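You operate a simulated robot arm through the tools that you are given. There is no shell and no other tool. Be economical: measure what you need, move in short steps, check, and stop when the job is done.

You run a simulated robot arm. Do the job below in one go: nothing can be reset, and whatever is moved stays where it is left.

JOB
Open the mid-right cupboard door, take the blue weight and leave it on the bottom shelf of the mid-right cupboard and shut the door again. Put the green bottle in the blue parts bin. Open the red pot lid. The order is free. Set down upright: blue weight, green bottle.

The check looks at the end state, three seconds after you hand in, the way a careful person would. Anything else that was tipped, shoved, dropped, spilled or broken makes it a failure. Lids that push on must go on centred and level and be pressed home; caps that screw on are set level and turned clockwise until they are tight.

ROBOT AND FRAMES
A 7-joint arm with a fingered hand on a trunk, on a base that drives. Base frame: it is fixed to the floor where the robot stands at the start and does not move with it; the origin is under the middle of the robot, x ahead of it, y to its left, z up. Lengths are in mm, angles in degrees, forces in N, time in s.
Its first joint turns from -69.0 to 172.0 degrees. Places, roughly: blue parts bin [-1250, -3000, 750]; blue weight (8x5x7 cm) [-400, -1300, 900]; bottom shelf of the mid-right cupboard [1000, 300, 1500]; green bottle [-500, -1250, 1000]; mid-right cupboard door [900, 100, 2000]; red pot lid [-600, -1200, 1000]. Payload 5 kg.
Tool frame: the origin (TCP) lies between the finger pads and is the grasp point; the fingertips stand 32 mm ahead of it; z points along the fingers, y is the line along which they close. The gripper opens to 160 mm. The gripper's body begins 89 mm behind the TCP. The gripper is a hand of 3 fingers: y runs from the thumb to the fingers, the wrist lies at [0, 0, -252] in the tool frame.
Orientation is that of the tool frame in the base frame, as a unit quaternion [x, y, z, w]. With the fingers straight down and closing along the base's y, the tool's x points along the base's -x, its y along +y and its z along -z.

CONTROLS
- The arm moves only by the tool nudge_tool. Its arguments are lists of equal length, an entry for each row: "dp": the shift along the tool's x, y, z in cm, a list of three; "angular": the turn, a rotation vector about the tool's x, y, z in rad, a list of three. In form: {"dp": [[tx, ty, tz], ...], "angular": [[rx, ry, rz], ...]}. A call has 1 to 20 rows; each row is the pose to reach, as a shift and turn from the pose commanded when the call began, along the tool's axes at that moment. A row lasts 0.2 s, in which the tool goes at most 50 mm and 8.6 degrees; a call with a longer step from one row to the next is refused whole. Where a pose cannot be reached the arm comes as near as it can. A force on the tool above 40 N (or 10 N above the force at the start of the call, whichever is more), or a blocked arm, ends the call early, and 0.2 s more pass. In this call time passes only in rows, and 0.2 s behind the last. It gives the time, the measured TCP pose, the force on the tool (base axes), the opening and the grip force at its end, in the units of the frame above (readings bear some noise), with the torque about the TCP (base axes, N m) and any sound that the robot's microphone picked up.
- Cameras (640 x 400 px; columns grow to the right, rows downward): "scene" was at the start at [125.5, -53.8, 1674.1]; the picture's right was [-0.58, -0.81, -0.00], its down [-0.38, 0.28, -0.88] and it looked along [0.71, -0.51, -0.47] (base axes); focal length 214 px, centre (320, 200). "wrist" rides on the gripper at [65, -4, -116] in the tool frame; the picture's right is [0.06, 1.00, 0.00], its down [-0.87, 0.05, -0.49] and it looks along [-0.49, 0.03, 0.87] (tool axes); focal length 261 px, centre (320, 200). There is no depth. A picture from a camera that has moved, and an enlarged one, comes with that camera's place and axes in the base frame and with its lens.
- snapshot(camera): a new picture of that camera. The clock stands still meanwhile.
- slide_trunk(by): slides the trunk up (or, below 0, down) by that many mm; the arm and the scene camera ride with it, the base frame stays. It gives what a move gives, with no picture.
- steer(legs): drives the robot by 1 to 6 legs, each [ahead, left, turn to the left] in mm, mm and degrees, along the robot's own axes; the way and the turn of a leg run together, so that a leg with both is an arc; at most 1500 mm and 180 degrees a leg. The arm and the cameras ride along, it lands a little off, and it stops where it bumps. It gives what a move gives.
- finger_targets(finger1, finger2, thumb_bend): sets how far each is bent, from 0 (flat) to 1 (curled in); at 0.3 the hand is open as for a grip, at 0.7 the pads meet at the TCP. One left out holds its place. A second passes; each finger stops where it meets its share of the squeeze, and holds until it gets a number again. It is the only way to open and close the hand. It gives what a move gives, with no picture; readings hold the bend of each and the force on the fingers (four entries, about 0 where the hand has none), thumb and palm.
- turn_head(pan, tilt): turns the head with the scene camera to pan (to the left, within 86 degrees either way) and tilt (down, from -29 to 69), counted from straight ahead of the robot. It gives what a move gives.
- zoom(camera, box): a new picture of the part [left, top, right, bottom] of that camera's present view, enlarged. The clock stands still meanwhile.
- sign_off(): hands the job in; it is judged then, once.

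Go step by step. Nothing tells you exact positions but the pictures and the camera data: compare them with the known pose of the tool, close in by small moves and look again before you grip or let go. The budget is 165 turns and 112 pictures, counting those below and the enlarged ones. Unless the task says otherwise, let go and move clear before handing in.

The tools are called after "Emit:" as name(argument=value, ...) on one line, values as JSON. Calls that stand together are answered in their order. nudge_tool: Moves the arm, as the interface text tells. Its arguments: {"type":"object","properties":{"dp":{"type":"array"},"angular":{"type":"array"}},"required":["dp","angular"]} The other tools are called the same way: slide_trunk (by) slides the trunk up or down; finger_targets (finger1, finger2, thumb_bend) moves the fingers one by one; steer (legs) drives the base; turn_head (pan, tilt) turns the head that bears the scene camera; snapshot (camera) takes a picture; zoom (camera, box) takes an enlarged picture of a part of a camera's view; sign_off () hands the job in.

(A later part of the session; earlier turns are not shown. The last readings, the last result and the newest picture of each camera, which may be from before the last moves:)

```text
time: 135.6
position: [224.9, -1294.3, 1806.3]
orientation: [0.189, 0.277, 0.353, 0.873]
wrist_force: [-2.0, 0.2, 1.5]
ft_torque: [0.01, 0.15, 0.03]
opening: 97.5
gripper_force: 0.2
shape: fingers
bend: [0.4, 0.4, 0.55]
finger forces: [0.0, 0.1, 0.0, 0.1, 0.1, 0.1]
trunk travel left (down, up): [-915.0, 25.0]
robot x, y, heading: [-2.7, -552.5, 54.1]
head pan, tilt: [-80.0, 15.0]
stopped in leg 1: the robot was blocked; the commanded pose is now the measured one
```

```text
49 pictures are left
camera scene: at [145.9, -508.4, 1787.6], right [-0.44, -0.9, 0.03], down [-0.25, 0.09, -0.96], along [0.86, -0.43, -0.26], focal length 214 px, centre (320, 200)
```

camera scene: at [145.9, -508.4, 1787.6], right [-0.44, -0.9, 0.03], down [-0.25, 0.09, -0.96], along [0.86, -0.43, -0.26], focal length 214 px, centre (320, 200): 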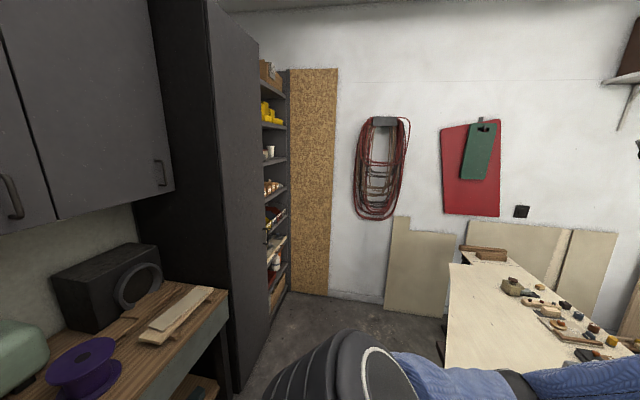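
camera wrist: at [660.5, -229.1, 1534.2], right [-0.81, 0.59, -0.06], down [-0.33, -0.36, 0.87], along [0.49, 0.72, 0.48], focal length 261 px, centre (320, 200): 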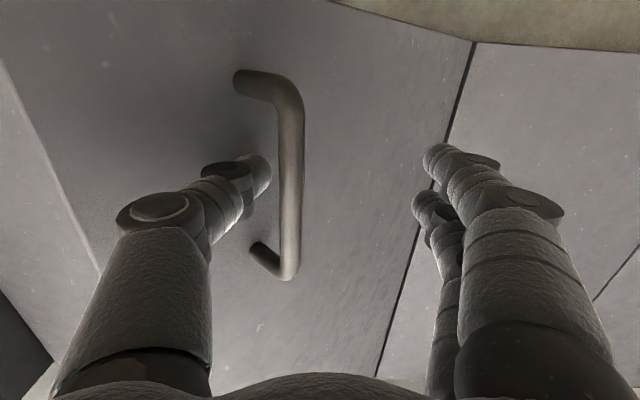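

Tilt is nearly gone. One more push forward.

Emit:
steer(legs=[[120, 0, 0]])

Emit:
turn_head(pan=-86, tilt=20)

Emit:
snapshot(camera="scene")

```text
time: 136.3
position: [199.0, -1354.6, 1782.9]
orientation: [0.186, 0.25, 0.377, 0.872]
wrist_force: [0.5, 0.4, -0.6]
ft_torque: [-0.02, 0.05, 0.03]
opening: 97.5
gripper_force: 0.1
shape: fingers
bend: [0.4, 0.4, 0.55]
finger forces: [0.0, 0.0, 0.1, 0.0, 0.1, 0.0]
trunk travel left (down, up): [-915.0, 25.0]
robot x, y, heading: [11.7, -536.5, 54.2]
head pan, tilt: [-80.0, 15.0]
stopped in leg 1: the robot was blocked; the commanded pose is now the measured one
```

```text
time: 136.9
position: [201.5, -1347.8, 1783.7]
orientation: [0.188, 0.253, 0.373, 0.873]
wrist_force: [-0.2, 0.8, -0.4]
ft_torque: [-0.02, -0.03, -0.03]
opening: 97.6
gripper_force: 0.1
shape: fingers
bend: [0.4, 0.4, 0.55]
finger forces: [0.1, 0.1, 0.1, 0.1, 0.0, 0.1]
trunk travel left (down, up): [-915.0, 25.0]
robot x, y, heading: [8.7, -538.2, 54.1]
head pan, tilt: [-85.9, 20.0]
```

```text
48 pictures are left
camera scene: at [131.3, -531.9, 1778.3], right [-0.53, -0.85, 0.01], down [-0.3, 0.17, -0.94], along [0.8, -0.5, -0.34], focal length 214 px, centre (320, 200)
```

scene: 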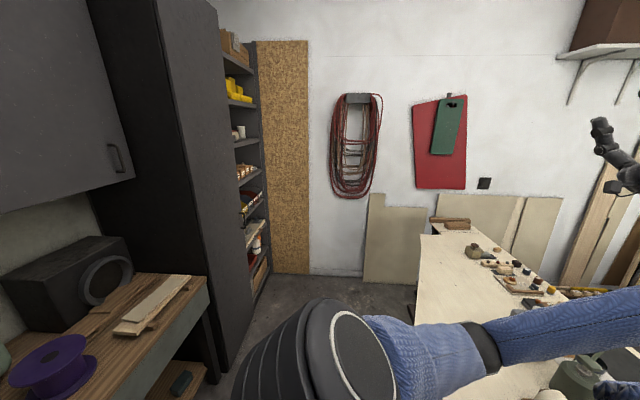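

The robot is level again. Drive clear of the bench.

Emit:
steer(legs=[[150, 0, 0]])

```text
time: 138.3
position: [276.3, -1233.3, 1780.4]
orientation: [0.194, 0.254, 0.368, 0.873]
wrist_force: [-0.3, 0.4, 0.1]
ft_torque: [0.02, 0.01, -0.02]
opening: 97.6
gripper_force: 0.1
shape: fingers
bend: [0.4, 0.4, 0.55]
finger forces: [0.0, 0.1, 0.1, 0.0, 0.1, 0.0]
trunk travel left (down, up): [-915.0, 25.0]
robot x, y, heading: [93.3, -424.1, 54.0]
head pan, tilt: [-85.9, 20.0]
```

Free. Now swing the arm back to its horizontal forward pose in two stages.

Emit:
nudge_tool(dp=[[4.36, 1.33, 0], [8.71, 2.66, 0], [13.1, 4, 0], [17.4, 5.3, 0], [21.8, 6.64, 0], [26.1, 7.97, 0], [30.5, 9.3, 0], [34.9, 10.6, 0], [39.2, 12, 0], [43.6, 13.3, 0], [47.9, 14.6, 0], [52.3, 15.9, 0], [56.6, 17.3, 0], [61, 18.6, 0]], angular=[[-0.02, 0.044, -0.012], [-0.039, 0.088, -0.024], [-0.059, 0.133, -0.036], [-0.078, 0.177, -0.048], [-0.098, 0.221, -0.06], [-0.117, 0.265, -0.072], [-0.137, 0.31, -0.085], [-0.156, 0.354, -0.097], [-0.176, 0.398, -0.109], [-0.195, 0.442, -0.121], [-0.215, 0.486, -0.133], [-0.234, 0.531, -0.145], [-0.254, 0.575, -0.157], [-0.273, 0.619, -0.169]])

```text
time: 141.3
position: [560.4, -792.2, 1707.0]
orientation: [-0.067, 0.469, 0.371, 0.799]
wrist_force: [0.2, -0.1, 0.8]
ft_torque: [-0.01, -0.02, 0.01]
opening: 97.6
gripper_force: 0.0
shape: fingers
bend: [0.4, 0.4, 0.55]
finger forces: [0.0, 0.0, 0.0, 0.1, 0.0, 0.1]
out of reach, approached as far as the arm can: row 10, 11, 12, 13, 14
trunk travel left (down, up): [-915.0, 25.0]
robot x, y, heading: [96.7, -426.9, 54.0]
head pan, tilt: [-85.9, 20.0]
```

Emit:
nudge_tool(dp=[[3.17, 1.59, 2.86], [6.34, 3.17, 5.7], [9.5, 4.76, 8.6], [12.7, 6.3, 11.4], [15.9, 7.9, 14.3], [19, 9.5, 17.1], [22.2, 11.1, 20], [25.4, 12.7, 22.9], [28.5, 14.3, 25.7], [31.7, 15.9, 28.6], [34.9, 17.4, 31.4], [38, 19, 34.3], [41.2, 20.6, 37.1], [44.4, 22.2, 40]], angular=[[-0.02, 0.044, -0.012], [-0.039, 0.088, -0.024], [-0.059, 0.133, -0.036], [-0.078, 0.177, -0.048], [-0.098, 0.221, -0.06], [-0.117, 0.265, -0.072], [-0.137, 0.31, -0.085], [-0.156, 0.354, -0.097], [-0.176, 0.398, -0.109], [-0.195, 0.442, -0.121], [-0.215, 0.486, -0.133], [-0.234, 0.531, -0.145], [-0.254, 0.575, -0.157], [-0.273, 0.619, -0.169]])

Emit:
turn_head(pan=-10, tilt=5)

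Emit:
snapshot(camera="scene")

```text
time: 144.5
position: [810.3, -272.9, 1832.2]
orientation: [-0.251, 0.496, 0.377, 0.741]
wrist_force: [1.5, 1.3, -1.2]
ft_torque: [-0.01, -0.01, 0.03]
opening: 97.6
gripper_force: 0.1
shape: fingers
bend: [0.4, 0.4, 0.55]
finger forces: [0.0, 0.1, 0.0, 0.0, 0.0, 0.0]
out of reach, approached as far as the arm can: row 1, 2, 3, 4, 5, 6, 7, 8, 9, 10, 11, 12, 13, 14
trunk travel left (down, up): [-915.0, 25.0]
robot x, y, heading: [93.8, -423.6, 54.1]
head pan, tilt: [-85.9, 20.0]
stopped in row 14: the arm was blocked; the commanded pose is now the measured one
```

```text
time: 146.0
position: [806.8, -274.7, 1834.2]
orientation: [-0.252, 0.494, 0.378, 0.741]
wrist_force: [0.4, 0.7, 0.2]
ft_torque: [-0.02, 0.0, -0.02]
opening: 97.3
gripper_force: 0.1
shape: fingers
bend: [0.4, 0.4, 0.55]
finger forces: [0.0, 0.0, 0.1, 0.1, 0.1, 0.0]
trunk travel left (down, up): [-915.0, 25.0]
robot x, y, heading: [91.3, -422.9, 53.8]
head pan, tilt: [-10.0, 5.0]
```

```text
47 pictures are left
camera scene: at [189.3, -319.2, 1801.6], right [0.69, -0.72, 0.0], down [-0.06, -0.06, -1.0], along [0.72, 0.69, -0.09], focal length 214 px, centre (320, 200)
```

scene: 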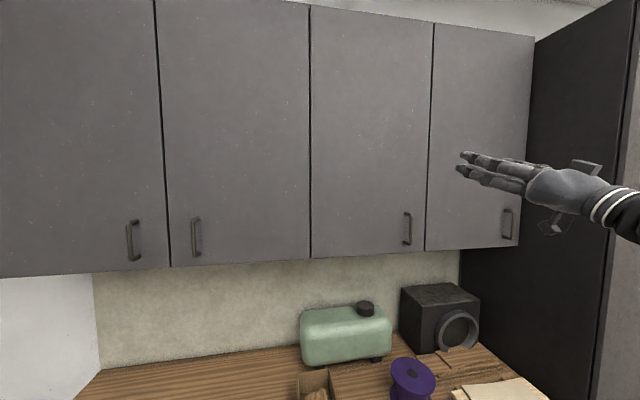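

The arm is near its posture but too high and pitched up. Correct it.

Emit:
nudge_tool(dp=[[3.3, 1.4, 0.7], [6.6, 2.8, 1.4], [10, 4.2, 2.1], [13.3, 5.5, 2.8], [16.6, 6.9, 3.4], [20, 8.3, 4.1], [23.3, 9.7, 4.8], [26.6, 11.1, 5.5]], angular=[[0, 0.049, 0], [0, 0.098, 0], [0, 0.148, 0], [0, 0.197, 0], [0, 0.246, 0], [0, 0.295, 0], [0, 0.345, 0], [0, 0.394, 0]])

```text
time: 147.8
position: [809.6, -83.4, 1607.8]
orientation: [-0.321, 0.631, 0.32, 0.629]
wrist_force: [0.2, 0.4, -0.1]
ft_torque: [0.0, 0.01, -0.03]
opening: 97.8
gripper_force: 0.0
shape: fingers
bend: [0.4, 0.4, 0.55]
finger forces: [0.0, 0.1, 0.0, 0.0, 0.1, 0.0]
out of reach, approached as far as the arm can: row 1, 2, 3, 4, 5, 6, 7, 8
trunk travel left (down, up): [-915.0, 25.0]
robot x, y, heading: [88.8, -425.2, 54.2]
head pan, tilt: [-10.0, 5.0]
```

The arm is back in its level forward pose. Re-approach the handle: drive forward and right.

Emit:
finger_targets(finger1=0.47, finger2=0.47, thumb_bend=0.47)

Emit:
steer(legs=[[155, -134, -1]])

Emit:
snapshot(camera="wrist")

```text
time: 148.8
position: [808.5, -83.9, 1610.7]
orientation: [-0.32, 0.63, 0.321, 0.63]
wrist_force: [0.2, 1.0, -0.8]
ft_torque: [0.01, -0.02, 0.04]
opening: 99.4
gripper_force: 0.1
shape: fingers
bend: [0.47, 0.47, 0.47]
finger forces: [0.1, 0.0, 0.1, 0.0, 0.0, 0.0]
trunk travel left (down, up): [-915.0, 25.0]
robot x, y, heading: [89.3, -424.4, 54.1]
head pan, tilt: [-10.0, 5.0]
```

```text
time: 150.4
position: [1013.2, -51.1, 1609.7]
orientation: [-0.315, 0.633, 0.316, 0.633]
wrist_force: [0.2, 0.3, 0.5]
ft_torque: [-0.02, -0.02, 0.01]
opening: 99.6
gripper_force: 0.0
shape: fingers
bend: [0.47, 0.47, 0.47]
finger forces: [0.1, 0.0, 0.0, 0.0, 0.1, 0.0]
trunk travel left (down, up): [-915.0, 25.0]
robot x, y, heading: [290.4, -376.7, 53.1]
head pan, tilt: [-10.0, 5.0]
```

```text
46 pictures are left
camera wrist: at [947.6, -146.3, 1544.3], right [-0.8, 0.6, -0.06], down [-0.34, -0.36, 0.87], along [0.5, 0.71, 0.49], focal length 261 px, centre (320, 200)
```

wrist: 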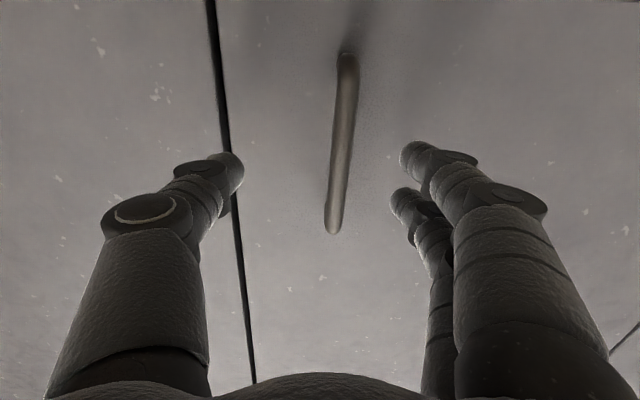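

About 51 mm ahead and 14 mm left of the earlier grip position. Use the base for it.

Emit:
steer(legs=[[48, 13, 0]])

Emit:
snapshot(camera="wrist")

```text
time: 151.5
position: [1030.7, -2.1, 1608.7]
orientation: [-0.318, 0.632, 0.318, 0.632]
wrist_force: [1.1, 0.4, 0.0]
ft_torque: [0.02, -0.01, 0.01]
opening: 99.2
gripper_force: 0.2
shape: fingers
bend: [0.47, 0.47, 0.47]
finger forces: [0.0, 0.0, 0.0, 0.1, 0.0, 0.1]
trunk travel left (down, up): [-915.0, 25.0]
robot x, y, heading: [310.1, -330.5, 53.0]
head pan, tilt: [-10.0, 5.0]
stopped in leg 1: the force on the tool passed its limit (the readings are from after the stop); the commanded pose is now the measured one
```

```text
45 pictures are left
camera wrist: at [964.1, -97.1, 1543.4], right [-0.8, 0.6, -0.06], down [-0.34, -0.36, 0.87], along [0.5, 0.72, 0.49], focal length 261 px, centre (320, 200)
```

wrist: 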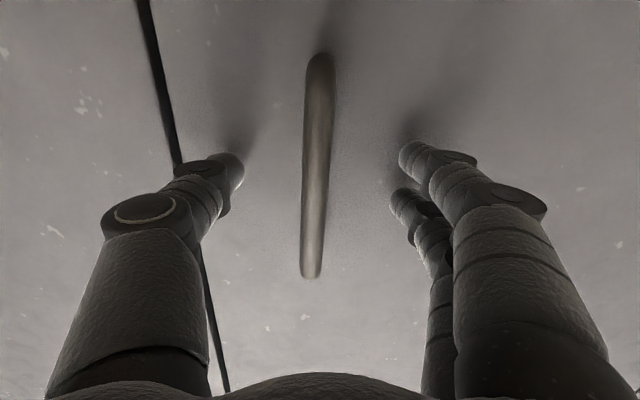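

In place. Close and pull the door along the arc to about 38°.

Emit:
finger_targets(finger1=0.75, finger2=0.75, thumb_bend=0.75)

Emit:
steer(legs=[[-70, 8, 0], [-67, 22, 0], [-58, 35, 0], [-50, 38, 0]])

Emit:
snapshot(camera="wrist")

```text
time: 152.5
position: [1028.7, -6.2, 1610.4]
orientation: [-0.316, 0.632, 0.318, 0.632]
wrist_force: [-0.5, 2.2, 6.9]
ft_torque: [0.1, -0.08, -0.01]
opening: 13.9
gripper_force: 12.0
shape: fingers
bend: [0.73, 0.73, 0.71]
finger forces: [6.7, 7.0, 0.1, 0.0, 11.4, 0.1]
trunk travel left (down, up): [-915.0, 25.0]
robot x, y, heading: [310.9, -331.2, 53.0]
head pan, tilt: [-10.0, 5.0]
```

```text
time: 155.4
position: [796.9, -133.4, 1611.0]
orientation: [-0.32, 0.631, 0.319, 0.631]
wrist_force: [-3.8, 12.8, -8.7]
ft_torque: [-0.19, -0.12, -0.32]
opening: 4.9
gripper_force: 8.2
shape: fingers
bend: [0.73, 0.73, 0.75]
finger forces: [7.9, 8.0, 0.1, 0.0, 0.1, 0.0]
trunk travel left (down, up): [-915.0, 25.0]
robot x, y, heading: [90.5, -460.5, 53.1]
head pan, tilt: [-10.0, 5.0]
stopped in leg 4: the force on the tool passed its limit (the readings are from after the stop); the commanded pose is now the measured one
```

```text
44 pictures are left
camera wrist: at [731.9, -228.7, 1545.9], right [-0.8, 0.59, -0.06], down [-0.34, -0.36, 0.87], along [0.49, 0.72, 0.49], focal length 261 px, centre (320, 200)
```

wrist: 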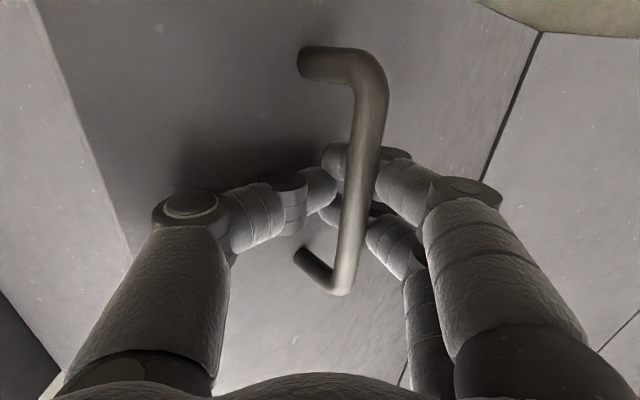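

The door is about 46° open. Release, back out 100 mm, and move right around its edge.

Emit:
finger_targets(finger1=0.4, finger2=0.4, thumb_bend=0.55)

Emit:
steer(legs=[[-105, 0, 0]])

Emit:
snapshot(camera="wrist")

```text
time: 156.4
position: [807.3, -135.8, 1609.5]
orientation: [-0.318, 0.632, 0.319, 0.631]
wrist_force: [1.1, 0.1, 0.4]
ft_torque: [-0.02, 0.01, 0.0]
opening: 96.9
gripper_force: 0.2
shape: fingers
bend: [0.4, 0.4, 0.55]
finger forces: [0.1, 0.0, 0.0, 0.0, 0.0, 0.0]
trunk travel left (down, up): [-915.0, 25.0]
robot x, y, heading: [88.7, -460.6, 53.2]
head pan, tilt: [-10.0, 5.0]
```

```text
time: 157.6
position: [742.5, -210.0, 1612.1]
orientation: [-0.32, 0.63, 0.322, 0.63]
wrist_force: [-1.3, 0.3, 0.1]
ft_torque: [0.02, 0.01, -0.03]
opening: 96.8
gripper_force: 0.0
shape: fingers
bend: [0.4, 0.4, 0.55]
finger forces: [0.1, 0.0, 0.1, 0.0, 0.1, 0.1]
trunk travel left (down, up): [-915.0, 25.0]
robot x, y, heading: [32.5, -538.4, 53.4]
head pan, tilt: [-10.0, 5.0]
stopped in leg 1: the robot was blocked; the commanded pose is now the measured one
```

```text
43 pictures are left
camera wrist: at [677.9, -306.4, 1546.0], right [-0.81, 0.59, -0.06], down [-0.33, -0.37, 0.87], along [0.49, 0.72, 0.49], focal length 261 px, centre (320, 200)
```

wrist: 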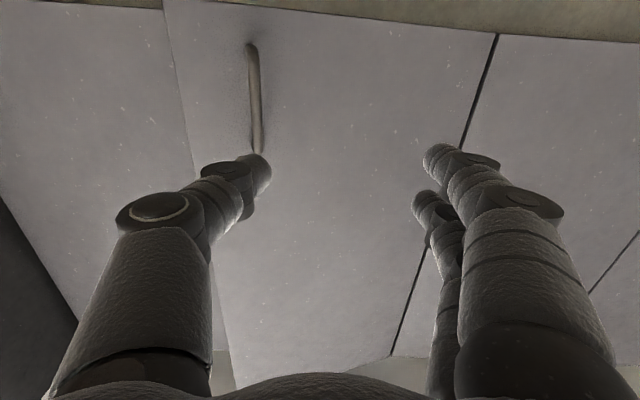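

I touched the bench limit again, and the door seems to be swinging back. Check the scene.

Emit:
snapshot(camera="scene")

```text
42 pictures are left
camera scene: at [125.5, -439.0, 1802.1], right [0.69, -0.73, 0.0], down [-0.06, -0.06, -1.0], along [0.72, 0.69, -0.08], focal length 214 px, centre (320, 200)
```

scene: 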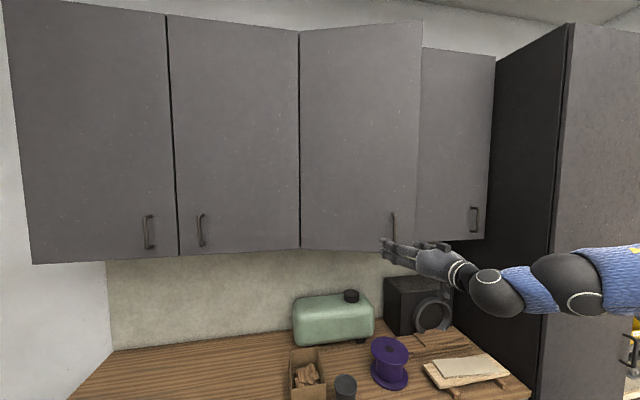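

The door is still about 20° open. Move right past its edge and check whether it holds.

Emit:
steer(legs=[[60, -150, 0]])

Emit:
finger_targets(finger1=0.55, finger2=0.55, thumb_bend=0.55)

Emit:
snapshot(camera="scene")

```text
time: 159.0
position: [900.4, -250.6, 1611.2]
orientation: [-0.319, 0.631, 0.322, 0.63]
wrist_force: [-0.4, 0.5, 0.2]
ft_torque: [-0.01, 0.0, 0.01]
opening: 97.1
gripper_force: 0.0
shape: fingers
bend: [0.4, 0.4, 0.55]
finger forces: [0.0, 0.0, 0.0, 0.0, 0.1, 0.1]
trunk travel left (down, up): [-915.0, 25.0]
robot x, y, heading: [185.0, -581.4, 53.7]
head pan, tilt: [-10.0, 5.0]
```

```text
time: 160.0
position: [901.7, -250.8, 1610.6]
orientation: [-0.32, 0.631, 0.322, 0.63]
wrist_force: [0.1, -0.3, 0.0]
ft_torque: [0.02, 0.0, -0.03]
opening: 67.4
gripper_force: 0.1
shape: fingers
bend: [0.55, 0.55, 0.55]
finger forces: [0.0, 0.0, 0.0, 0.0, 0.0, 0.0]
trunk travel left (down, up): [-915.0, 25.0]
robot x, y, heading: [184.7, -580.4, 53.5]
head pan, tilt: [-10.0, 5.0]
```

```text
41 pictures are left
camera scene: at [283.0, -477.8, 1801.7], right [0.69, -0.73, 0.0], down [-0.06, -0.06, -1.0], along [0.72, 0.68, -0.09], focal length 214 px, centre (320, 200)
```

scene: 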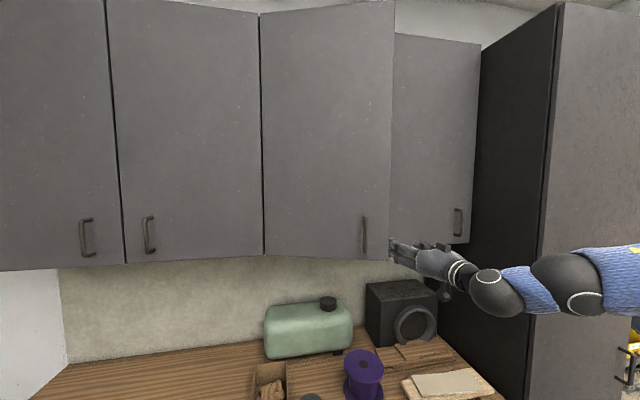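

The door stays put at about 21°. Go right past its edge, then forward behind it.

Emit:
steer(legs=[[0, -140, 0], [240, 0, 0]])

Emit:
snapshot(camera="scene")

Emit:
snapshot(camera="wrist")

```text
time: 162.7
position: [1157.5, -143.9, 1610.0]
orientation: [-0.318, 0.632, 0.32, 0.631]
wrist_force: [0.5, 0.8, -0.6]
ft_torque: [-0.03, -0.01, -0.03]
opening: 67.4
gripper_force: 0.0
shape: fingers
bend: [0.55, 0.55, 0.55]
finger forces: [0.0, 0.0, 0.1, 0.1, 0.0, 0.0]
trunk travel left (down, up): [-915.0, 25.0]
robot x, y, heading: [439.6, -475.5, 53.9]
head pan, tilt: [-10.0, 5.0]
```

```text
40 pictures are left
camera scene: at [539.4, -369.6, 1801.7], right [0.69, -0.73, 0.0], down [-0.06, -0.06, -1.0], along [0.72, 0.68, -0.09], focal length 214 px, centre (320, 200)
```

scene: 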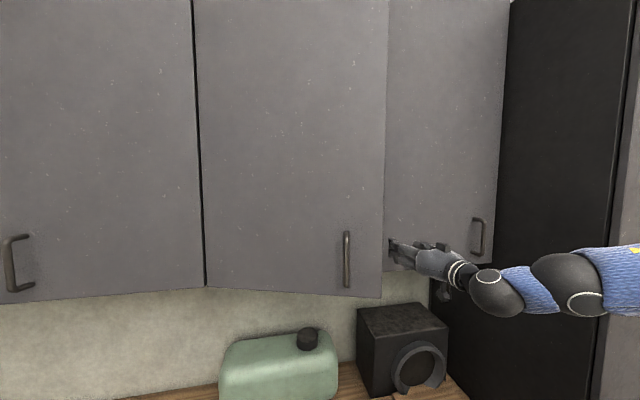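

```text
39 pictures are left
camera wrist: at [1091.5, -239.0, 1544.3], right [-0.81, 0.59, -0.06], down [-0.33, -0.37, 0.87], along [0.49, 0.72, 0.49], focal length 261 px, centre (320, 200)
```

wrist: 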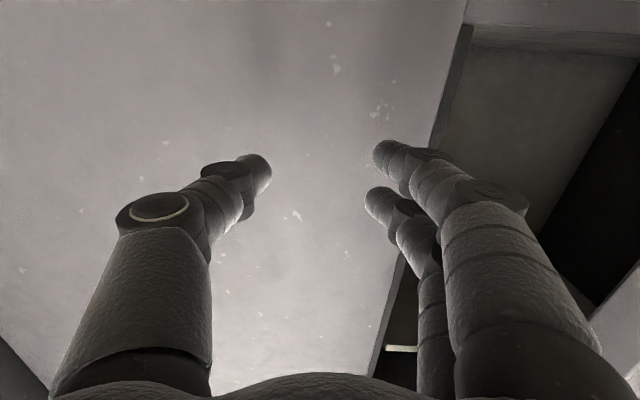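

The hand is behind the door edge, level with the open gap. Push left to swing the door open.

Emit:
steer(legs=[[0, 200, 0], [0, 150, 0]])

Emit:
snapshot(camera="scene")

```text
time: 163.9
position: [1086.5, -94.7, 1610.9]
orientation: [-0.31, 0.633, 0.315, 0.636]
wrist_force: [10.5, -21.9, -13.6]
ft_torque: [0.91, -1.65, 3.25]
opening: 67.2
gripper_force: 12.4
shape: fingers
bend: [0.55, 0.55, 0.55]
finger forces: [0.1, 0.0, 0.0, 0.1, 0.0, 24.8]
trunk travel left (down, up): [-915.0, 25.0]
robot x, y, heading: [360.8, -413.7, 53.1]
head pan, tilt: [-10.0, 5.0]
stopped in leg 1: the force on the tool passed its limit (the readings are from after the stop); the commanded pose is now the measured one
```

```text
38 pictures are left
camera scene: at [459.3, -315.1, 1801.7], right [0.68, -0.73, 0.0], down [-0.06, -0.06, -1.0], along [0.73, 0.68, -0.09], focal length 214 px, centre (320, 200)
```

scene: 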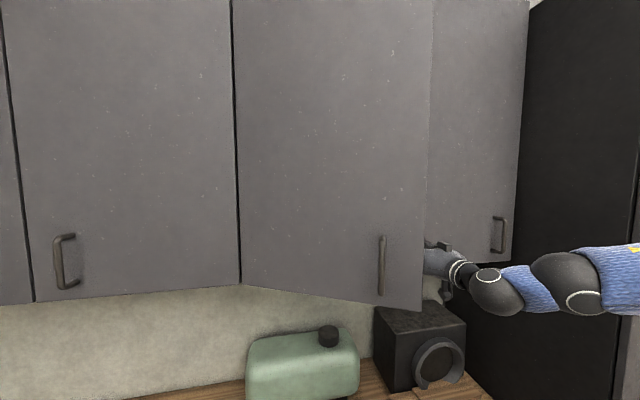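

The palm is pressing on the door's edge face; with the fingers inside, I should pull back-left along the arc instead.

Emit:
steer(legs=[[-80, 30, 0], [-70, 50, 0]])

Emit:
snapshot(camera="scene")

```text
time: 165.7
position: [928.7, -162.9, 1614.5]
orientation: [-0.31, 0.632, 0.314, 0.637]
wrist_force: [-0.8, -1.1, 1.2]
ft_torque: [-0.03, 0.06, 0.0]
opening: 66.9
gripper_force: 0.0
shape: fingers
bend: [0.55, 0.55, 0.55]
finger forces: [0.0, 0.0, 0.0, 0.1, 0.1, 0.1]
trunk travel left (down, up): [-915.0, 25.0]
robot x, y, heading: [206.2, -486.8, 53.2]
head pan, tilt: [-10.0, 5.0]
```

```text
37 pictures are left
camera scene: at [300.7, -384.3, 1802.0], right [0.68, -0.73, 0.0], down [-0.06, -0.06, -1.0], along [0.73, 0.68, -0.09], focal length 214 px, centre (320, 200)
```

scene: 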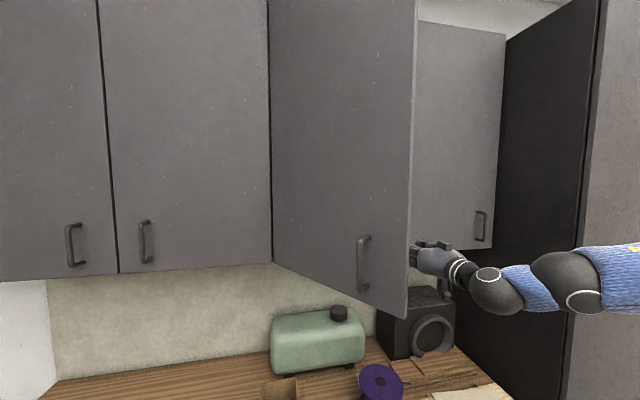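

Door is about 54° open and my hand is inside it. Now push left.

Emit:
steer(legs=[[60, 100, 0], [40, 120, 0], [0, 120, 0]])

Emit:
snapshot(camera="scene")

```text
time: 168.6
position: [738.8, 108.4, 1613.6]
orientation: [-0.309, 0.633, 0.311, 0.638]
wrist_force: [7.7, -3.1, -1.2]
ft_torque: [-0.02, -0.15, 0.02]
opening: 63.2
gripper_force: 4.2
shape: fingers
bend: [0.55, 0.55, 0.55]
finger forces: [4.1, 4.0, 0.0, 0.0, 0.0, 0.1]
trunk travel left (down, up): [-915.0, 25.0]
robot x, y, heading: [16.7, -215.4, 53.1]
head pan, tilt: [-10.0, 5.0]
stopped in leg 3: the force on the tool passed its limit (the readings are from after the stop); the commanded pose is now the measured one
```

```text
36 pictures are left
camera scene: at [108.9, -111.2, 1801.8], right [0.68, -0.73, 0.0], down [-0.06, -0.06, -1.0], along [0.73, 0.68, -0.09], focal length 214 px, centre (320, 200)
```

scene: 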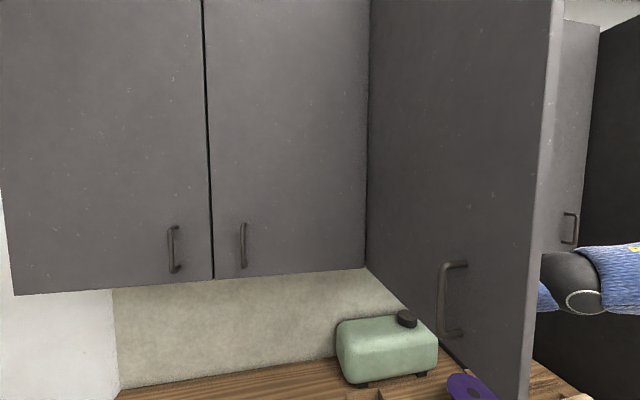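

Nearly 90° open. One more small push, then back the hand straight out and look inside.

Emit:
steer(legs=[[0, 60, 0]])

Emit:
steer(legs=[[-60, -250, 0]])

Emit:
snapshot(camera="scene")

Emit:
snapshot(camera="wrist")

```text
time: 169.4
position: [735.0, 112.0, 1610.2]
orientation: [-0.302, 0.636, 0.306, 0.641]
wrist_force: [35.4, -24.2, -14.0]
ft_torque: [-0.09, -1.06, 1.24]
opening: 52.1
gripper_force: 22.0
shape: fingers
bend: [0.55, 0.55, 0.55]
finger forces: [21.7, 21.9, 0.1, 0.0, 0.0, 0.0]
trunk travel left (down, up): [-915.0, 25.0]
robot x, y, heading: [-8.4, -203.5, 52.9]
head pan, tilt: [-10.0, 5.0]
stopped in leg 1: the force on the tool passed its limit (the readings are from after the stop); the commanded pose is now the measured one
```

```text
time: 171.3
position: [891.8, -77.8, 1611.7]
orientation: [-0.306, 0.634, 0.31, 0.639]
wrist_force: [-0.5, -1.0, 0.7]
ft_torque: [-0.01, -0.03, 0.01]
opening: 67.2
gripper_force: 0.0
shape: fingers
bend: [0.55, 0.55, 0.55]
finger forces: [0.0, 0.0, 0.0, 0.0, 0.0, 0.0]
trunk travel left (down, up): [-915.0, 25.0]
robot x, y, heading: [160.0, -400.5, 53.1]
head pan, tilt: [-10.0, 5.0]
```

```text
35 pictures are left
camera scene: at [259.1, -297.8, 1801.7], right [0.68, -0.73, 0.0], down [-0.06, -0.06, -1.0], along [0.73, 0.68, -0.09], focal length 214 px, centre (320, 200)
```

scene: 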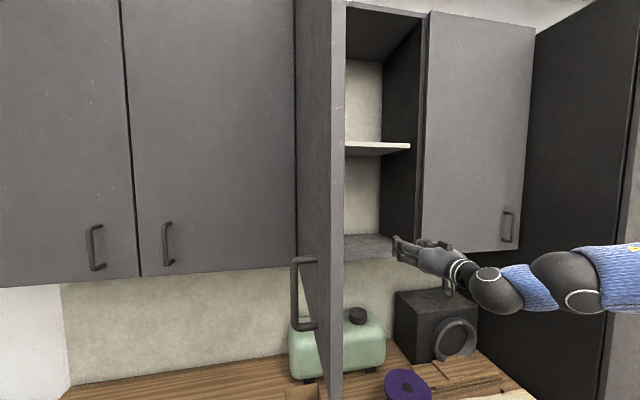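

```text
34 pictures are left
camera wrist: at [823.7, -170.9, 1546.3], right [-0.78, 0.62, -0.06], down [-0.35, -0.36, 0.86], along [0.51, 0.7, 0.5], focal length 261 px, centre (320, 200)
```

wrist: 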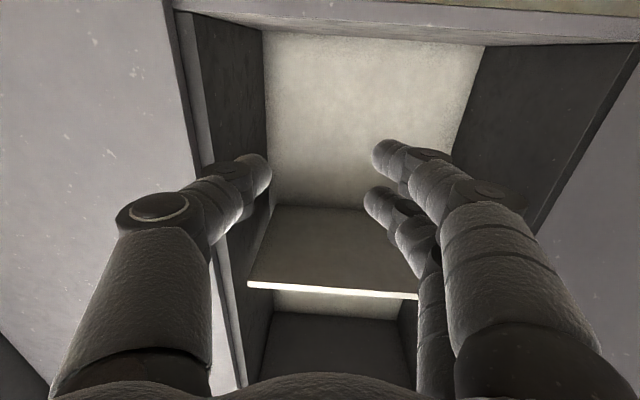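

The door is fully open; the bottom shelf is empty, with a mid-shelf about 380 mm above. I'll turn right away from the open door and drive back to the bench's west end.

Emit:
steer(legs=[[0, 0, -88.7], [-578, 102, 0], [-673, -435, 0]])

```text
time: 182.3
position: [-707.8, -681.7, 1613.1]
orientation: [0.217, 0.669, -0.218, 0.677]
wrist_force: [0.3, 0.4, 0.3]
ft_torque: [0.02, -0.01, 0.01]
opening: 66.8
gripper_force: 0.1
shape: fingers
bend: [0.55, 0.55, 0.55]
finger forces: [0.0, 0.0, 0.0, 0.0, 0.0, 0.1]
trunk travel left (down, up): [-915.0, 25.0]
robot x, y, heading: [-1061.0, 36.6, -34.4]
head pan, tilt: [-10.0, 5.0]
```

Now pitch the hand 45° down and lower it to above bench height.

Emit:
nudge_tool(dp=[[4, 0.4, 0], [8, 0.8, 0], [12, 1.2, 0], [16, 1.6, 0], [20, 2, 0], [24, 2.5, 0], [28, 2.9, 0], [32, 3.3, 0], [36, 3.7, 0], [40, 4.1, 0], [44, 4.6, 0], [48, 5, 0]], angular=[[0, 0.065, 0], [0, 0.131, 0], [0, 0.196, 0], [0, 0.262, 0], [0, 0.327, 0], [0, 0.393, 0], [0, 0.458, 0], [0, 0.523, 0], [0, 0.589, 0], [0, 0.654, 0], [0, 0.72, 0], [0, 0.785, 0]])

Emit:
turn_head(pan=-30, tilt=45)

```text
time: 184.9
position: [-673.8, -644.8, 1131.1]
orientation: [0.286, 0.877, -0.12, 0.367]
wrist_force: [-0.6, 0.3, 0.8]
ft_torque: [0.01, 0.0, 0.03]
opening: 66.8
gripper_force: 0.0
shape: fingers
bend: [0.55, 0.55, 0.55]
finger forces: [0.0, 0.0, 0.0, 0.1, 0.1, 0.0]
out of reach, approached as far as the arm can: row 2
trunk travel left (down, up): [-915.0, 25.0]
robot x, y, heading: [-1063.2, 38.8, -34.2]
head pan, tilt: [-10.0, 5.0]
```

```text
time: 185.9
position: [-673.9, -644.2, 1132.9]
orientation: [0.285, 0.877, -0.119, 0.369]
wrist_force: [0.2, 0.0, -0.3]
ft_torque: [-0.01, -0.02, -0.01]
opening: 66.8
gripper_force: 0.1
shape: fingers
bend: [0.55, 0.55, 0.55]
finger forces: [0.0, 0.0, 0.0, 0.1, 0.0, 0.0]
trunk travel left (down, up): [-915.0, 25.0]
robot x, y, heading: [-1060.6, 37.2, -34.2]
head pan, tilt: [-30.0, 45.0]
```

Good. Drive back to the bench stand.

Emit:
steer(legs=[[0, 0, -1.1], [560, -390, 0]])

Emit:
finger_targets(finger1=0.45, finger2=0.45, thumb_bend=0.45)

Emit:
snapshot(camera="wrist")

Emit:
zoom(camera="scene", box=[150, 90, 450, 380])

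```text
time: 190.0
position: [-466.9, -1295.6, 1132.2]
orientation: [0.298, 0.872, -0.124, 0.367]
wrist_force: [-0.3, 0.3, -1.0]
ft_torque: [0.01, 0.01, 0.04]
opening: 66.8
gripper_force: 0.1
shape: fingers
bend: [0.55, 0.55, 0.55]
finger forces: [0.1, 0.0, 0.0, 0.0, 0.1, 0.0]
trunk travel left (down, up): [-915.0, 25.0]
robot x, y, heading: [-834.3, -603.5, -36.2]
head pan, tilt: [-30.0, 45.0]
```

```text
time: 191.0
position: [-465.4, -1294.0, 1133.6]
orientation: [0.296, 0.873, -0.123, 0.367]
wrist_force: [1.0, -0.6, -0.3]
ft_torque: [0.03, -0.03, 0.01]
opening: 107.1
gripper_force: 0.1
shape: fingers
bend: [0.45, 0.45, 0.45]
finger forces: [0.0, 0.1, 0.0, 0.0, 0.0, 0.1]
trunk travel left (down, up): [-915.0, 25.0]
robot x, y, heading: [-833.7, -608.0, -36.1]
head pan, tilt: [-30.0, 45.0]
```

```text
33 pictures are left
camera wrist: at [-570.1, -1219.5, 1167.5], right [0.57, 0.82, -0.04], down [0.24, -0.11, 0.97], along [0.78, -0.56, -0.26], focal length 261 px, centre (320, 200)
```

wrist: 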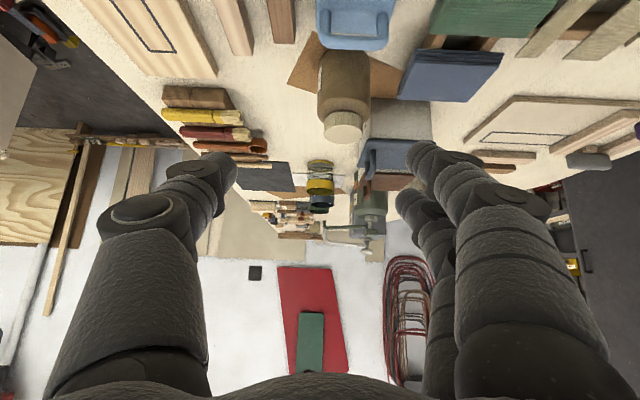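

```text
1.38 times, centred on (300, 235) of scene
camera zoom: at [-759.2, -709.0, 1738.6], right [-0.91, -0.41, 0.0], down [-0.29, 0.65, -0.71], along [0.29, -0.65, -0.71], focal length 296 px, centre (348, 152)
```

zoom: 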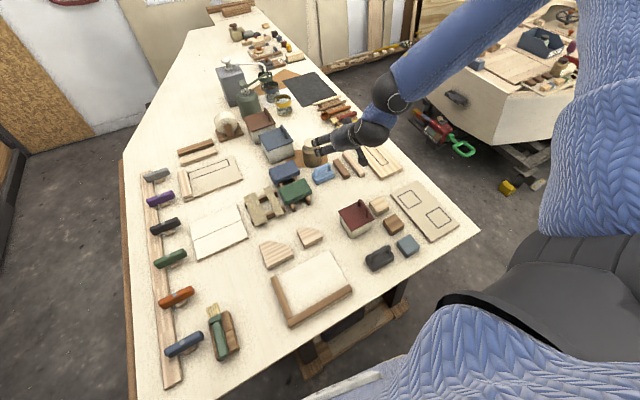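

The bench looks undisturbed; the weight is at about (-405,-1308). Move to a pre-grasp 100 mm back along the tool axis.

Emit:
nudge_tool(dp=[[3.2, 0.8, 2.4], [6.3, 1.7, 4.8], [9.5, 2.5, 7.2]], angular=[[0, 0, 0], [0, 0, 0], [0, 0, 0]])

Emit:
snapshot(camera="wrist")

```text
time: 191.8
position: [-463.3, -1270.9, 1032.6]
orientation: [0.297, 0.873, -0.125, 0.367]
wrist_force: [-0.7, 0.6, 1.0]
ft_torque: [-0.03, -0.01, -0.03]
opening: 107.4
gripper_force: 0.0
shape: fingers
bend: [0.45, 0.45, 0.45]
finger forces: [0.1, 0.0, 0.0, 0.1, 0.0, 0.0]
out of reach, approached as far as the arm can: row 3
trunk travel left (down, up): [-915.0, 25.0]
robot x, y, heading: [-835.2, -606.1, -36.4]
head pan, tilt: [-30.0, 45.0]
```

```text
31 pictures are left
camera wrist: at [-567.5, -1194.8, 1067.1], right [0.58, 0.82, -0.05], down [0.24, -0.11, 0.96], along [0.78, -0.57, -0.26], focal length 261 px, centre (320, 200)
```

wrist: 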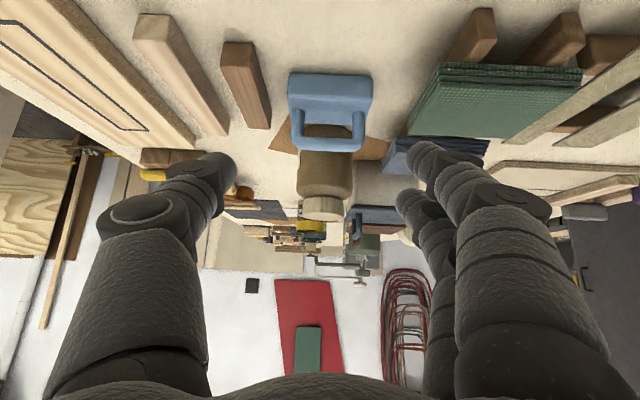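

The weight centre is about 88 mm ahead and 8 mm left. I'll narrow the fingers to clear the neighbours, lower with the trunk to just above the brick and block tops, then look again.

Emit:
finger_targets(finger1=0.48, finger2=0.48, thumb_bend=0.48)

Emit:
slide_trunk(by=-78)

Emit:
nudge_tool(dp=[[-1.4, 0.4, 1.4], [-2.5, 0.8, 2.5]], angular=[[0, 0, 0], [0, 0, 0]])

Emit:
snapshot(camera="wrist")

Emit:
zoom(camera="scene", box=[250, 120, 370, 220])

```text
time: 192.8
position: [-463.2, -1271.0, 1032.6]
orientation: [0.296, 0.873, -0.123, 0.367]
wrist_force: [-0.1, -0.4, 0.2]
ft_torque: [0.02, 0.01, -0.02]
opening: 95.8
gripper_force: 0.0
shape: fingers
bend: [0.48, 0.48, 0.48]
finger forces: [0.1, 0.0, 0.0, 0.1, 0.0, 0.1]
trunk travel left (down, up): [-915.0, 25.0]
robot x, y, heading: [-838.2, -602.6, -35.8]
head pan, tilt: [-30.0, 45.0]
```

```text
time: 194.0
position: [-464.3, -1269.8, 955.9]
orientation: [0.296, 0.873, -0.123, 0.367]
wrist_force: [0.2, -0.4, -0.5]
ft_torque: [-0.02, -0.01, 0.01]
opening: 96.1
gripper_force: 0.1
shape: fingers
bend: [0.48, 0.48, 0.48]
finger forces: [0.0, 0.0, 0.1, 0.0, 0.0, 0.0]
trunk travel left (down, up): [-837.0, 103.0]
robot x, y, heading: [-833.1, -606.8, -36.1]
head pan, tilt: [-30.0, 45.0]
```

```text
time: 194.6
position: [-432.8, -1286.5, 958.6]
orientation: [0.296, 0.874, -0.122, 0.367]
wrist_force: [-0.1, -0.6, -0.3]
ft_torque: [-0.02, 0.03, 0.01]
opening: 95.9
gripper_force: 0.0
shape: fingers
bend: [0.48, 0.48, 0.48]
finger forces: [0.0, 0.0, 0.0, 0.1, 0.0, 0.0]
trunk travel left (down, up): [-837.0, 103.0]
robot x, y, heading: [-834.7, -602.0, -36.3]
head pan, tilt: [-30.0, 45.0]
```

```text
30 pictures are left
camera wrist: at [-536.8, -1212.4, 992.1], right [0.57, 0.82, -0.04], down [0.24, -0.12, 0.96], along [0.78, -0.56, -0.26], focal length 261 px, centre (320, 200)
```

wrist: 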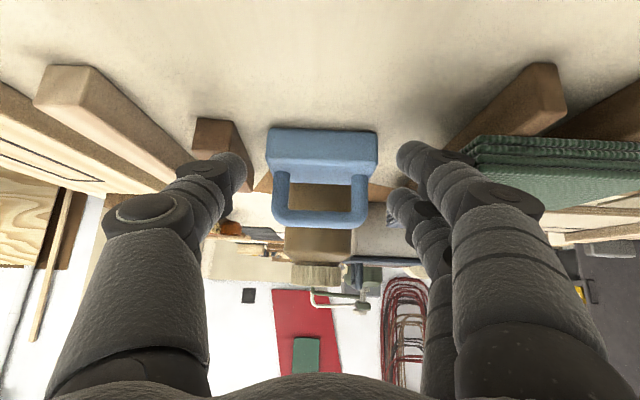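

```text
4.00 times, centred on (310, 170) of scene
camera zoom: at [-759.3, -709.0, 1660.6], right [-0.91, -0.41, 0.0], down [-0.29, 0.65, -0.71], along [0.29, -0.65, -0.71], focal length 858 px, centre (360, 320)
```

zoom: 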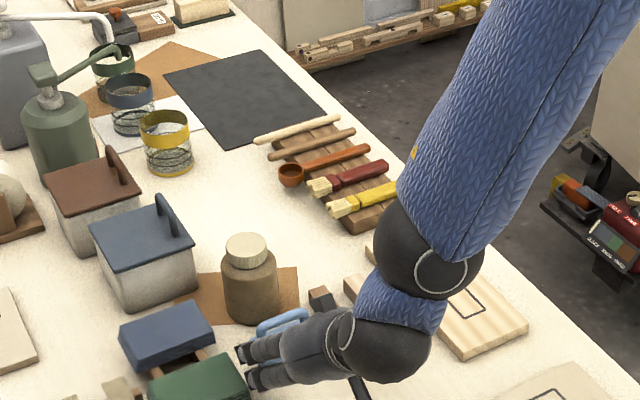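

Well centred: weight body spans z≈892–930 with its arch to ≈960; brick top ≈908. Go forward 71 mm at this height, then down to z≈946.

Emit:
nudge_tool(dp=[[-1.7, 0.1, 1.7], [-3.4, 0.15, 3.4], [-5, 0.15, 5.1], [-4.1, 0.15, 5.9]], angular=[[0, 0, 0], [0, 0, 0], [0, 0, 0], [0, 0, 0]])

Emit:
snapshot(camera="wrist")

```text
time: 195.6
position: [-381.7, -1331.7, 964.2]
orientation: [0.298, 0.873, -0.124, 0.367]
wrist_force: [-0.3, 0.2, -0.4]
ft_torque: [0.01, 0.01, 0.02]
opening: 96.0
gripper_force: 0.0
shape: fingers
bend: [0.48, 0.48, 0.48]
finger forces: [0.0, 0.0, 0.1, 0.0, 0.0, 0.0]
out of reach, approached as far as the arm can: row 1, 2, 3, 4
trunk travel left (down, up): [-837.0, 103.0]
robot x, y, heading: [-833.3, -606.6, -35.9]
head pan, tilt: [-30.0, 45.0]
```

```text
28 pictures are left
camera wrist: at [-486.1, -1256.8, 998.4], right [0.57, 0.82, -0.04], down [0.24, -0.12, 0.96], along [0.78, -0.56, -0.26], focal length 261 px, centre (320, 200)
```

wrist: 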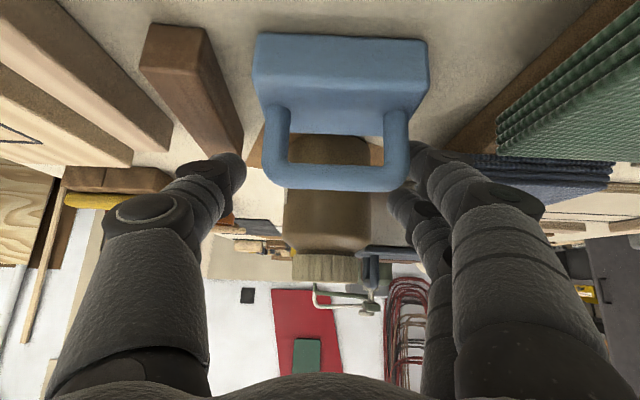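

Weight is now between the fingers fore-aft but about 8 mm left of centre. Shift with the base, then lower the trunk 18 mm.

Emit:
steer(legs=[[0, 9, 0]])

Emit:
snapshot(camera="wrist")

```text
time: 196.3
position: [-378.1, -1324.7, 962.7]
orientation: [0.297, 0.873, -0.122, 0.367]
wrist_force: [-0.7, -0.2, -0.4]
ft_torque: [-0.03, -0.06, 0.05]
opening: 95.9
gripper_force: 0.0
shape: fingers
bend: [0.48, 0.48, 0.48]
finger forces: [0.1, 0.1, 0.0, 0.1, 0.1, 0.0]
trunk travel left (down, up): [-837.0, 103.0]
robot x, y, heading: [-829.2, -598.2, -35.9]
head pan, tilt: [-30.0, 45.0]
```

```text
27 pictures are left
camera wrist: at [-481.6, -1250.4, 997.7], right [0.57, 0.82, -0.04], down [0.24, -0.12, 0.96], along [0.78, -0.56, -0.26], focal length 261 px, centre (320, 200)
```

wrist: 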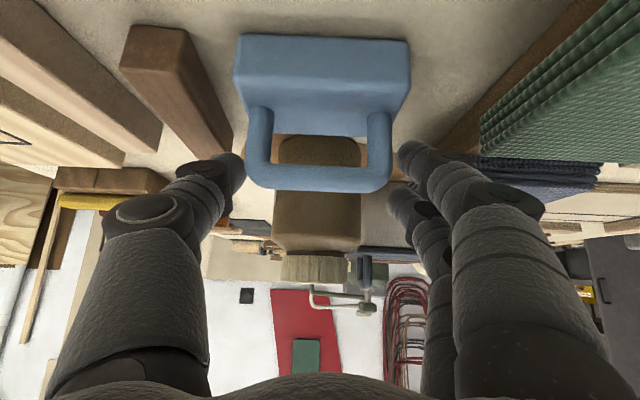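

Centred. Lower 20 mm and grip.

Emit:
slide_trunk(by=-20)

Emit:
finger_targets(finger1=0.66, finger2=0.66, thumb_bend=0.66)

Emit:
snapshot(camera="wrist")

```text
time: 197.0
position: [-377.2, -1323.6, 942.6]
orientation: [0.296, 0.873, -0.123, 0.367]
wrist_force: [-0.1, -0.8, 0.3]
ft_torque: [0.01, 0.0, -0.01]
opening: 95.6
gripper_force: 0.6
shape: fingers
bend: [0.48, 0.48, 0.48]
finger forces: [0.0, 0.3, 0.0, 0.1, 0.0, 0.1]
trunk travel left (down, up): [-817.0, 123.0]
robot x, y, heading: [-830.8, -596.8, -36.2]
head pan, tilt: [-30.0, 45.0]
```

```text
time: 198.0
position: [-376.2, -1324.7, 943.1]
orientation: [0.298, 0.873, -0.123, 0.366]
wrist_force: [0.9, -1.1, 0.4]
ft_torque: [0.0, 0.0, -0.02]
opening: 25.9
gripper_force: 0.0
shape: fingers
bend: [0.66, 0.66, 0.66]
finger forces: [0.0, 0.1, 0.0, 0.0, 0.0, 0.1]
trunk travel left (down, up): [-817.0, 123.0]
robot x, y, heading: [-827.7, -595.6, -36.1]
head pan, tilt: [-30.0, 45.0]
```

```text
26 pictures are left
camera wrist: at [-481.3, -1249.5, 978.4], right [0.57, 0.82, -0.04], down [0.24, -0.12, 0.96], along [0.78, -0.56, -0.26], focal length 261 px, centre (320, 200)
```

wrist: 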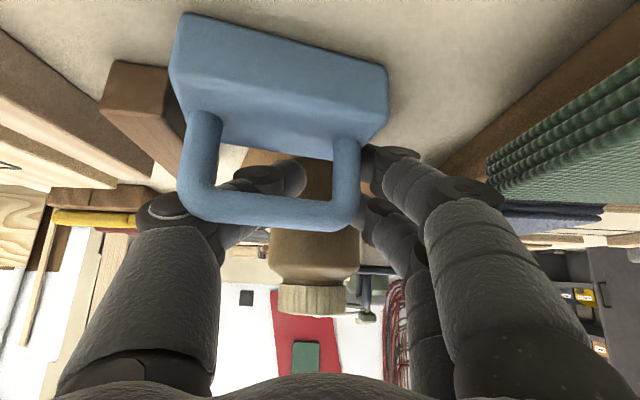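

The fingers closed just beyond the weight (it sits about 21 mm nearer than I thought) and turned it roughly 17°. It's still upright. Open, lift clear, and reposition with matching yaw.

Emit:
finger_targets(finger1=0.46, finger2=0.46, thumb_bend=0.46)

Emit:
slide_trunk(by=80)

Emit:
nudge_tool(dp=[[0.8, -0.8, -0.8], [1.5, -1.6, -1.5]], angular=[[0.1, 0, 0.098], [0.19, 0, 0.187]])

Emit:
snapshot(camera="wrist")

```text
time: 199.0
position: [-378.3, -1323.9, 944.2]
orientation: [0.296, 0.873, -0.123, 0.367]
wrist_force: [-0.2, -0.2, -0.1]
ft_torque: [0.05, -0.01, 0.04]
opening: 103.0
gripper_force: 0.3
shape: fingers
bend: [0.46, 0.46, 0.46]
finger forces: [0.2, 0.2, 0.0, 0.0, 0.0, 0.1]
trunk travel left (down, up): [-817.0, 123.0]
robot x, y, heading: [-826.8, -598.0, -36.3]
head pan, tilt: [-30.0, 45.0]
```

```text
time: 200.2
position: [-377.1, -1323.7, 1023.7]
orientation: [0.297, 0.873, -0.124, 0.367]
wrist_force: [0.9, -0.5, 0.0]
ft_torque: [0.01, 0.01, -0.04]
opening: 102.7
gripper_force: 0.1
shape: fingers
bend: [0.46, 0.46, 0.46]
finger forces: [0.0, 0.0, 0.0, 0.0, 0.0, 0.1]
trunk travel left (down, up): [-897.0, 43.0]
robot x, y, heading: [-827.4, -597.1, -36.1]
head pan, tilt: [-30.0, 45.0]
```

```text
time: 200.8
position: [-414.3, -1332.6, 1041.0]
orientation: [0.41, 0.827, -0.169, 0.346]
wrist_force: [-0.4, -0.1, 0.1]
ft_torque: [0.02, -0.02, -0.02]
opening: 103.4
gripper_force: 0.1
shape: fingers
bend: [0.46, 0.46, 0.46]
finger forces: [0.1, 0.1, 0.0, 0.1, 0.0, 0.1]
out of reach, approached as far as the arm can: row 1, 2
trunk travel left (down, up): [-897.0, 43.0]
robot x, y, heading: [-834.0, -598.2, -36.0]
head pan, tilt: [-30.0, 45.0]
```

```text
25 pictures are left
camera wrist: at [-495.1, -1233.6, 1076.6], right [0.77, 0.64, -0.04], down [0.2, -0.18, 0.96], along [0.61, -0.75, -0.26], focal length 261 px, centre (320, 200)
```

wrist: 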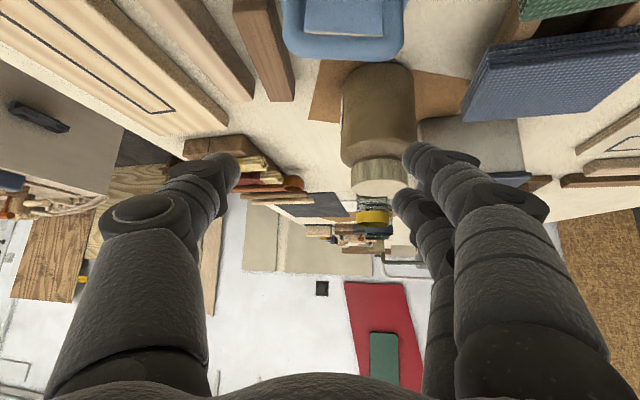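

The hand now matches the weight's yaw. By two-view triangulation: bench z≈895, arch top ≈961, weight centre ≈(-413,-1319). I'll shift back 32 mm and left 9 mm so the fingertips meet its middle, and check.

Emit:
nudge_tool(dp=[[1.1, 0.5, -1.1], [2.25, 0.9, -2.27]], angular=[[0, 0, 0], [0, 0, 0]])

Emit:
slide_trunk(by=-55)

Emit:
snapshot(camera="wrist")

```text
time: 201.3
position: [-429.6, -1306.3, 1048.1]
orientation: [0.409, 0.827, -0.169, 0.346]
wrist_force: [-0.1, 0.1, -0.8]
ft_torque: [0.02, -0.02, -0.01]
opening: 103.5
gripper_force: 0.1
shape: fingers
bend: [0.46, 0.46, 0.46]
finger forces: [0.1, 0.0, 0.0, 0.1, 0.1, 0.0]
out of reach, approached as far as the arm can: row 1, 2
trunk travel left (down, up): [-897.0, 43.0]
robot x, y, heading: [-826.4, -597.9, -36.0]
head pan, tilt: [-30.0, 45.0]
```

```text
time: 202.3
position: [-428.9, -1306.0, 993.5]
orientation: [0.411, 0.826, -0.17, 0.346]
wrist_force: [-0.5, 0.1, -0.3]
ft_torque: [0.01, 0.0, -0.02]
opening: 102.9
gripper_force: 0.0
shape: fingers
bend: [0.46, 0.46, 0.46]
finger forces: [0.0, 0.1, 0.1, 0.0, 0.0, 0.0]
trunk travel left (down, up): [-842.0, 98.0]
robot x, y, heading: [-828.9, -599.9, -36.1]
head pan, tilt: [-30.0, 45.0]
```

```text
24 pictures are left
camera wrist: at [-510.9, -1206.9, 1028.1], right [0.77, 0.64, -0.04], down [0.2, -0.18, 0.96], along [0.61, -0.75, -0.26], focal length 261 px, centre (320, 200)
```

wrist: 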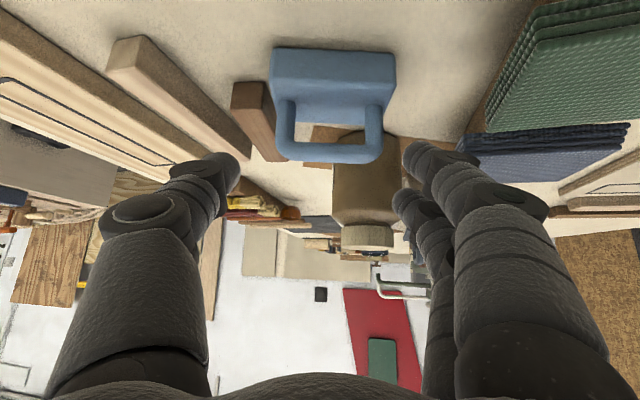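

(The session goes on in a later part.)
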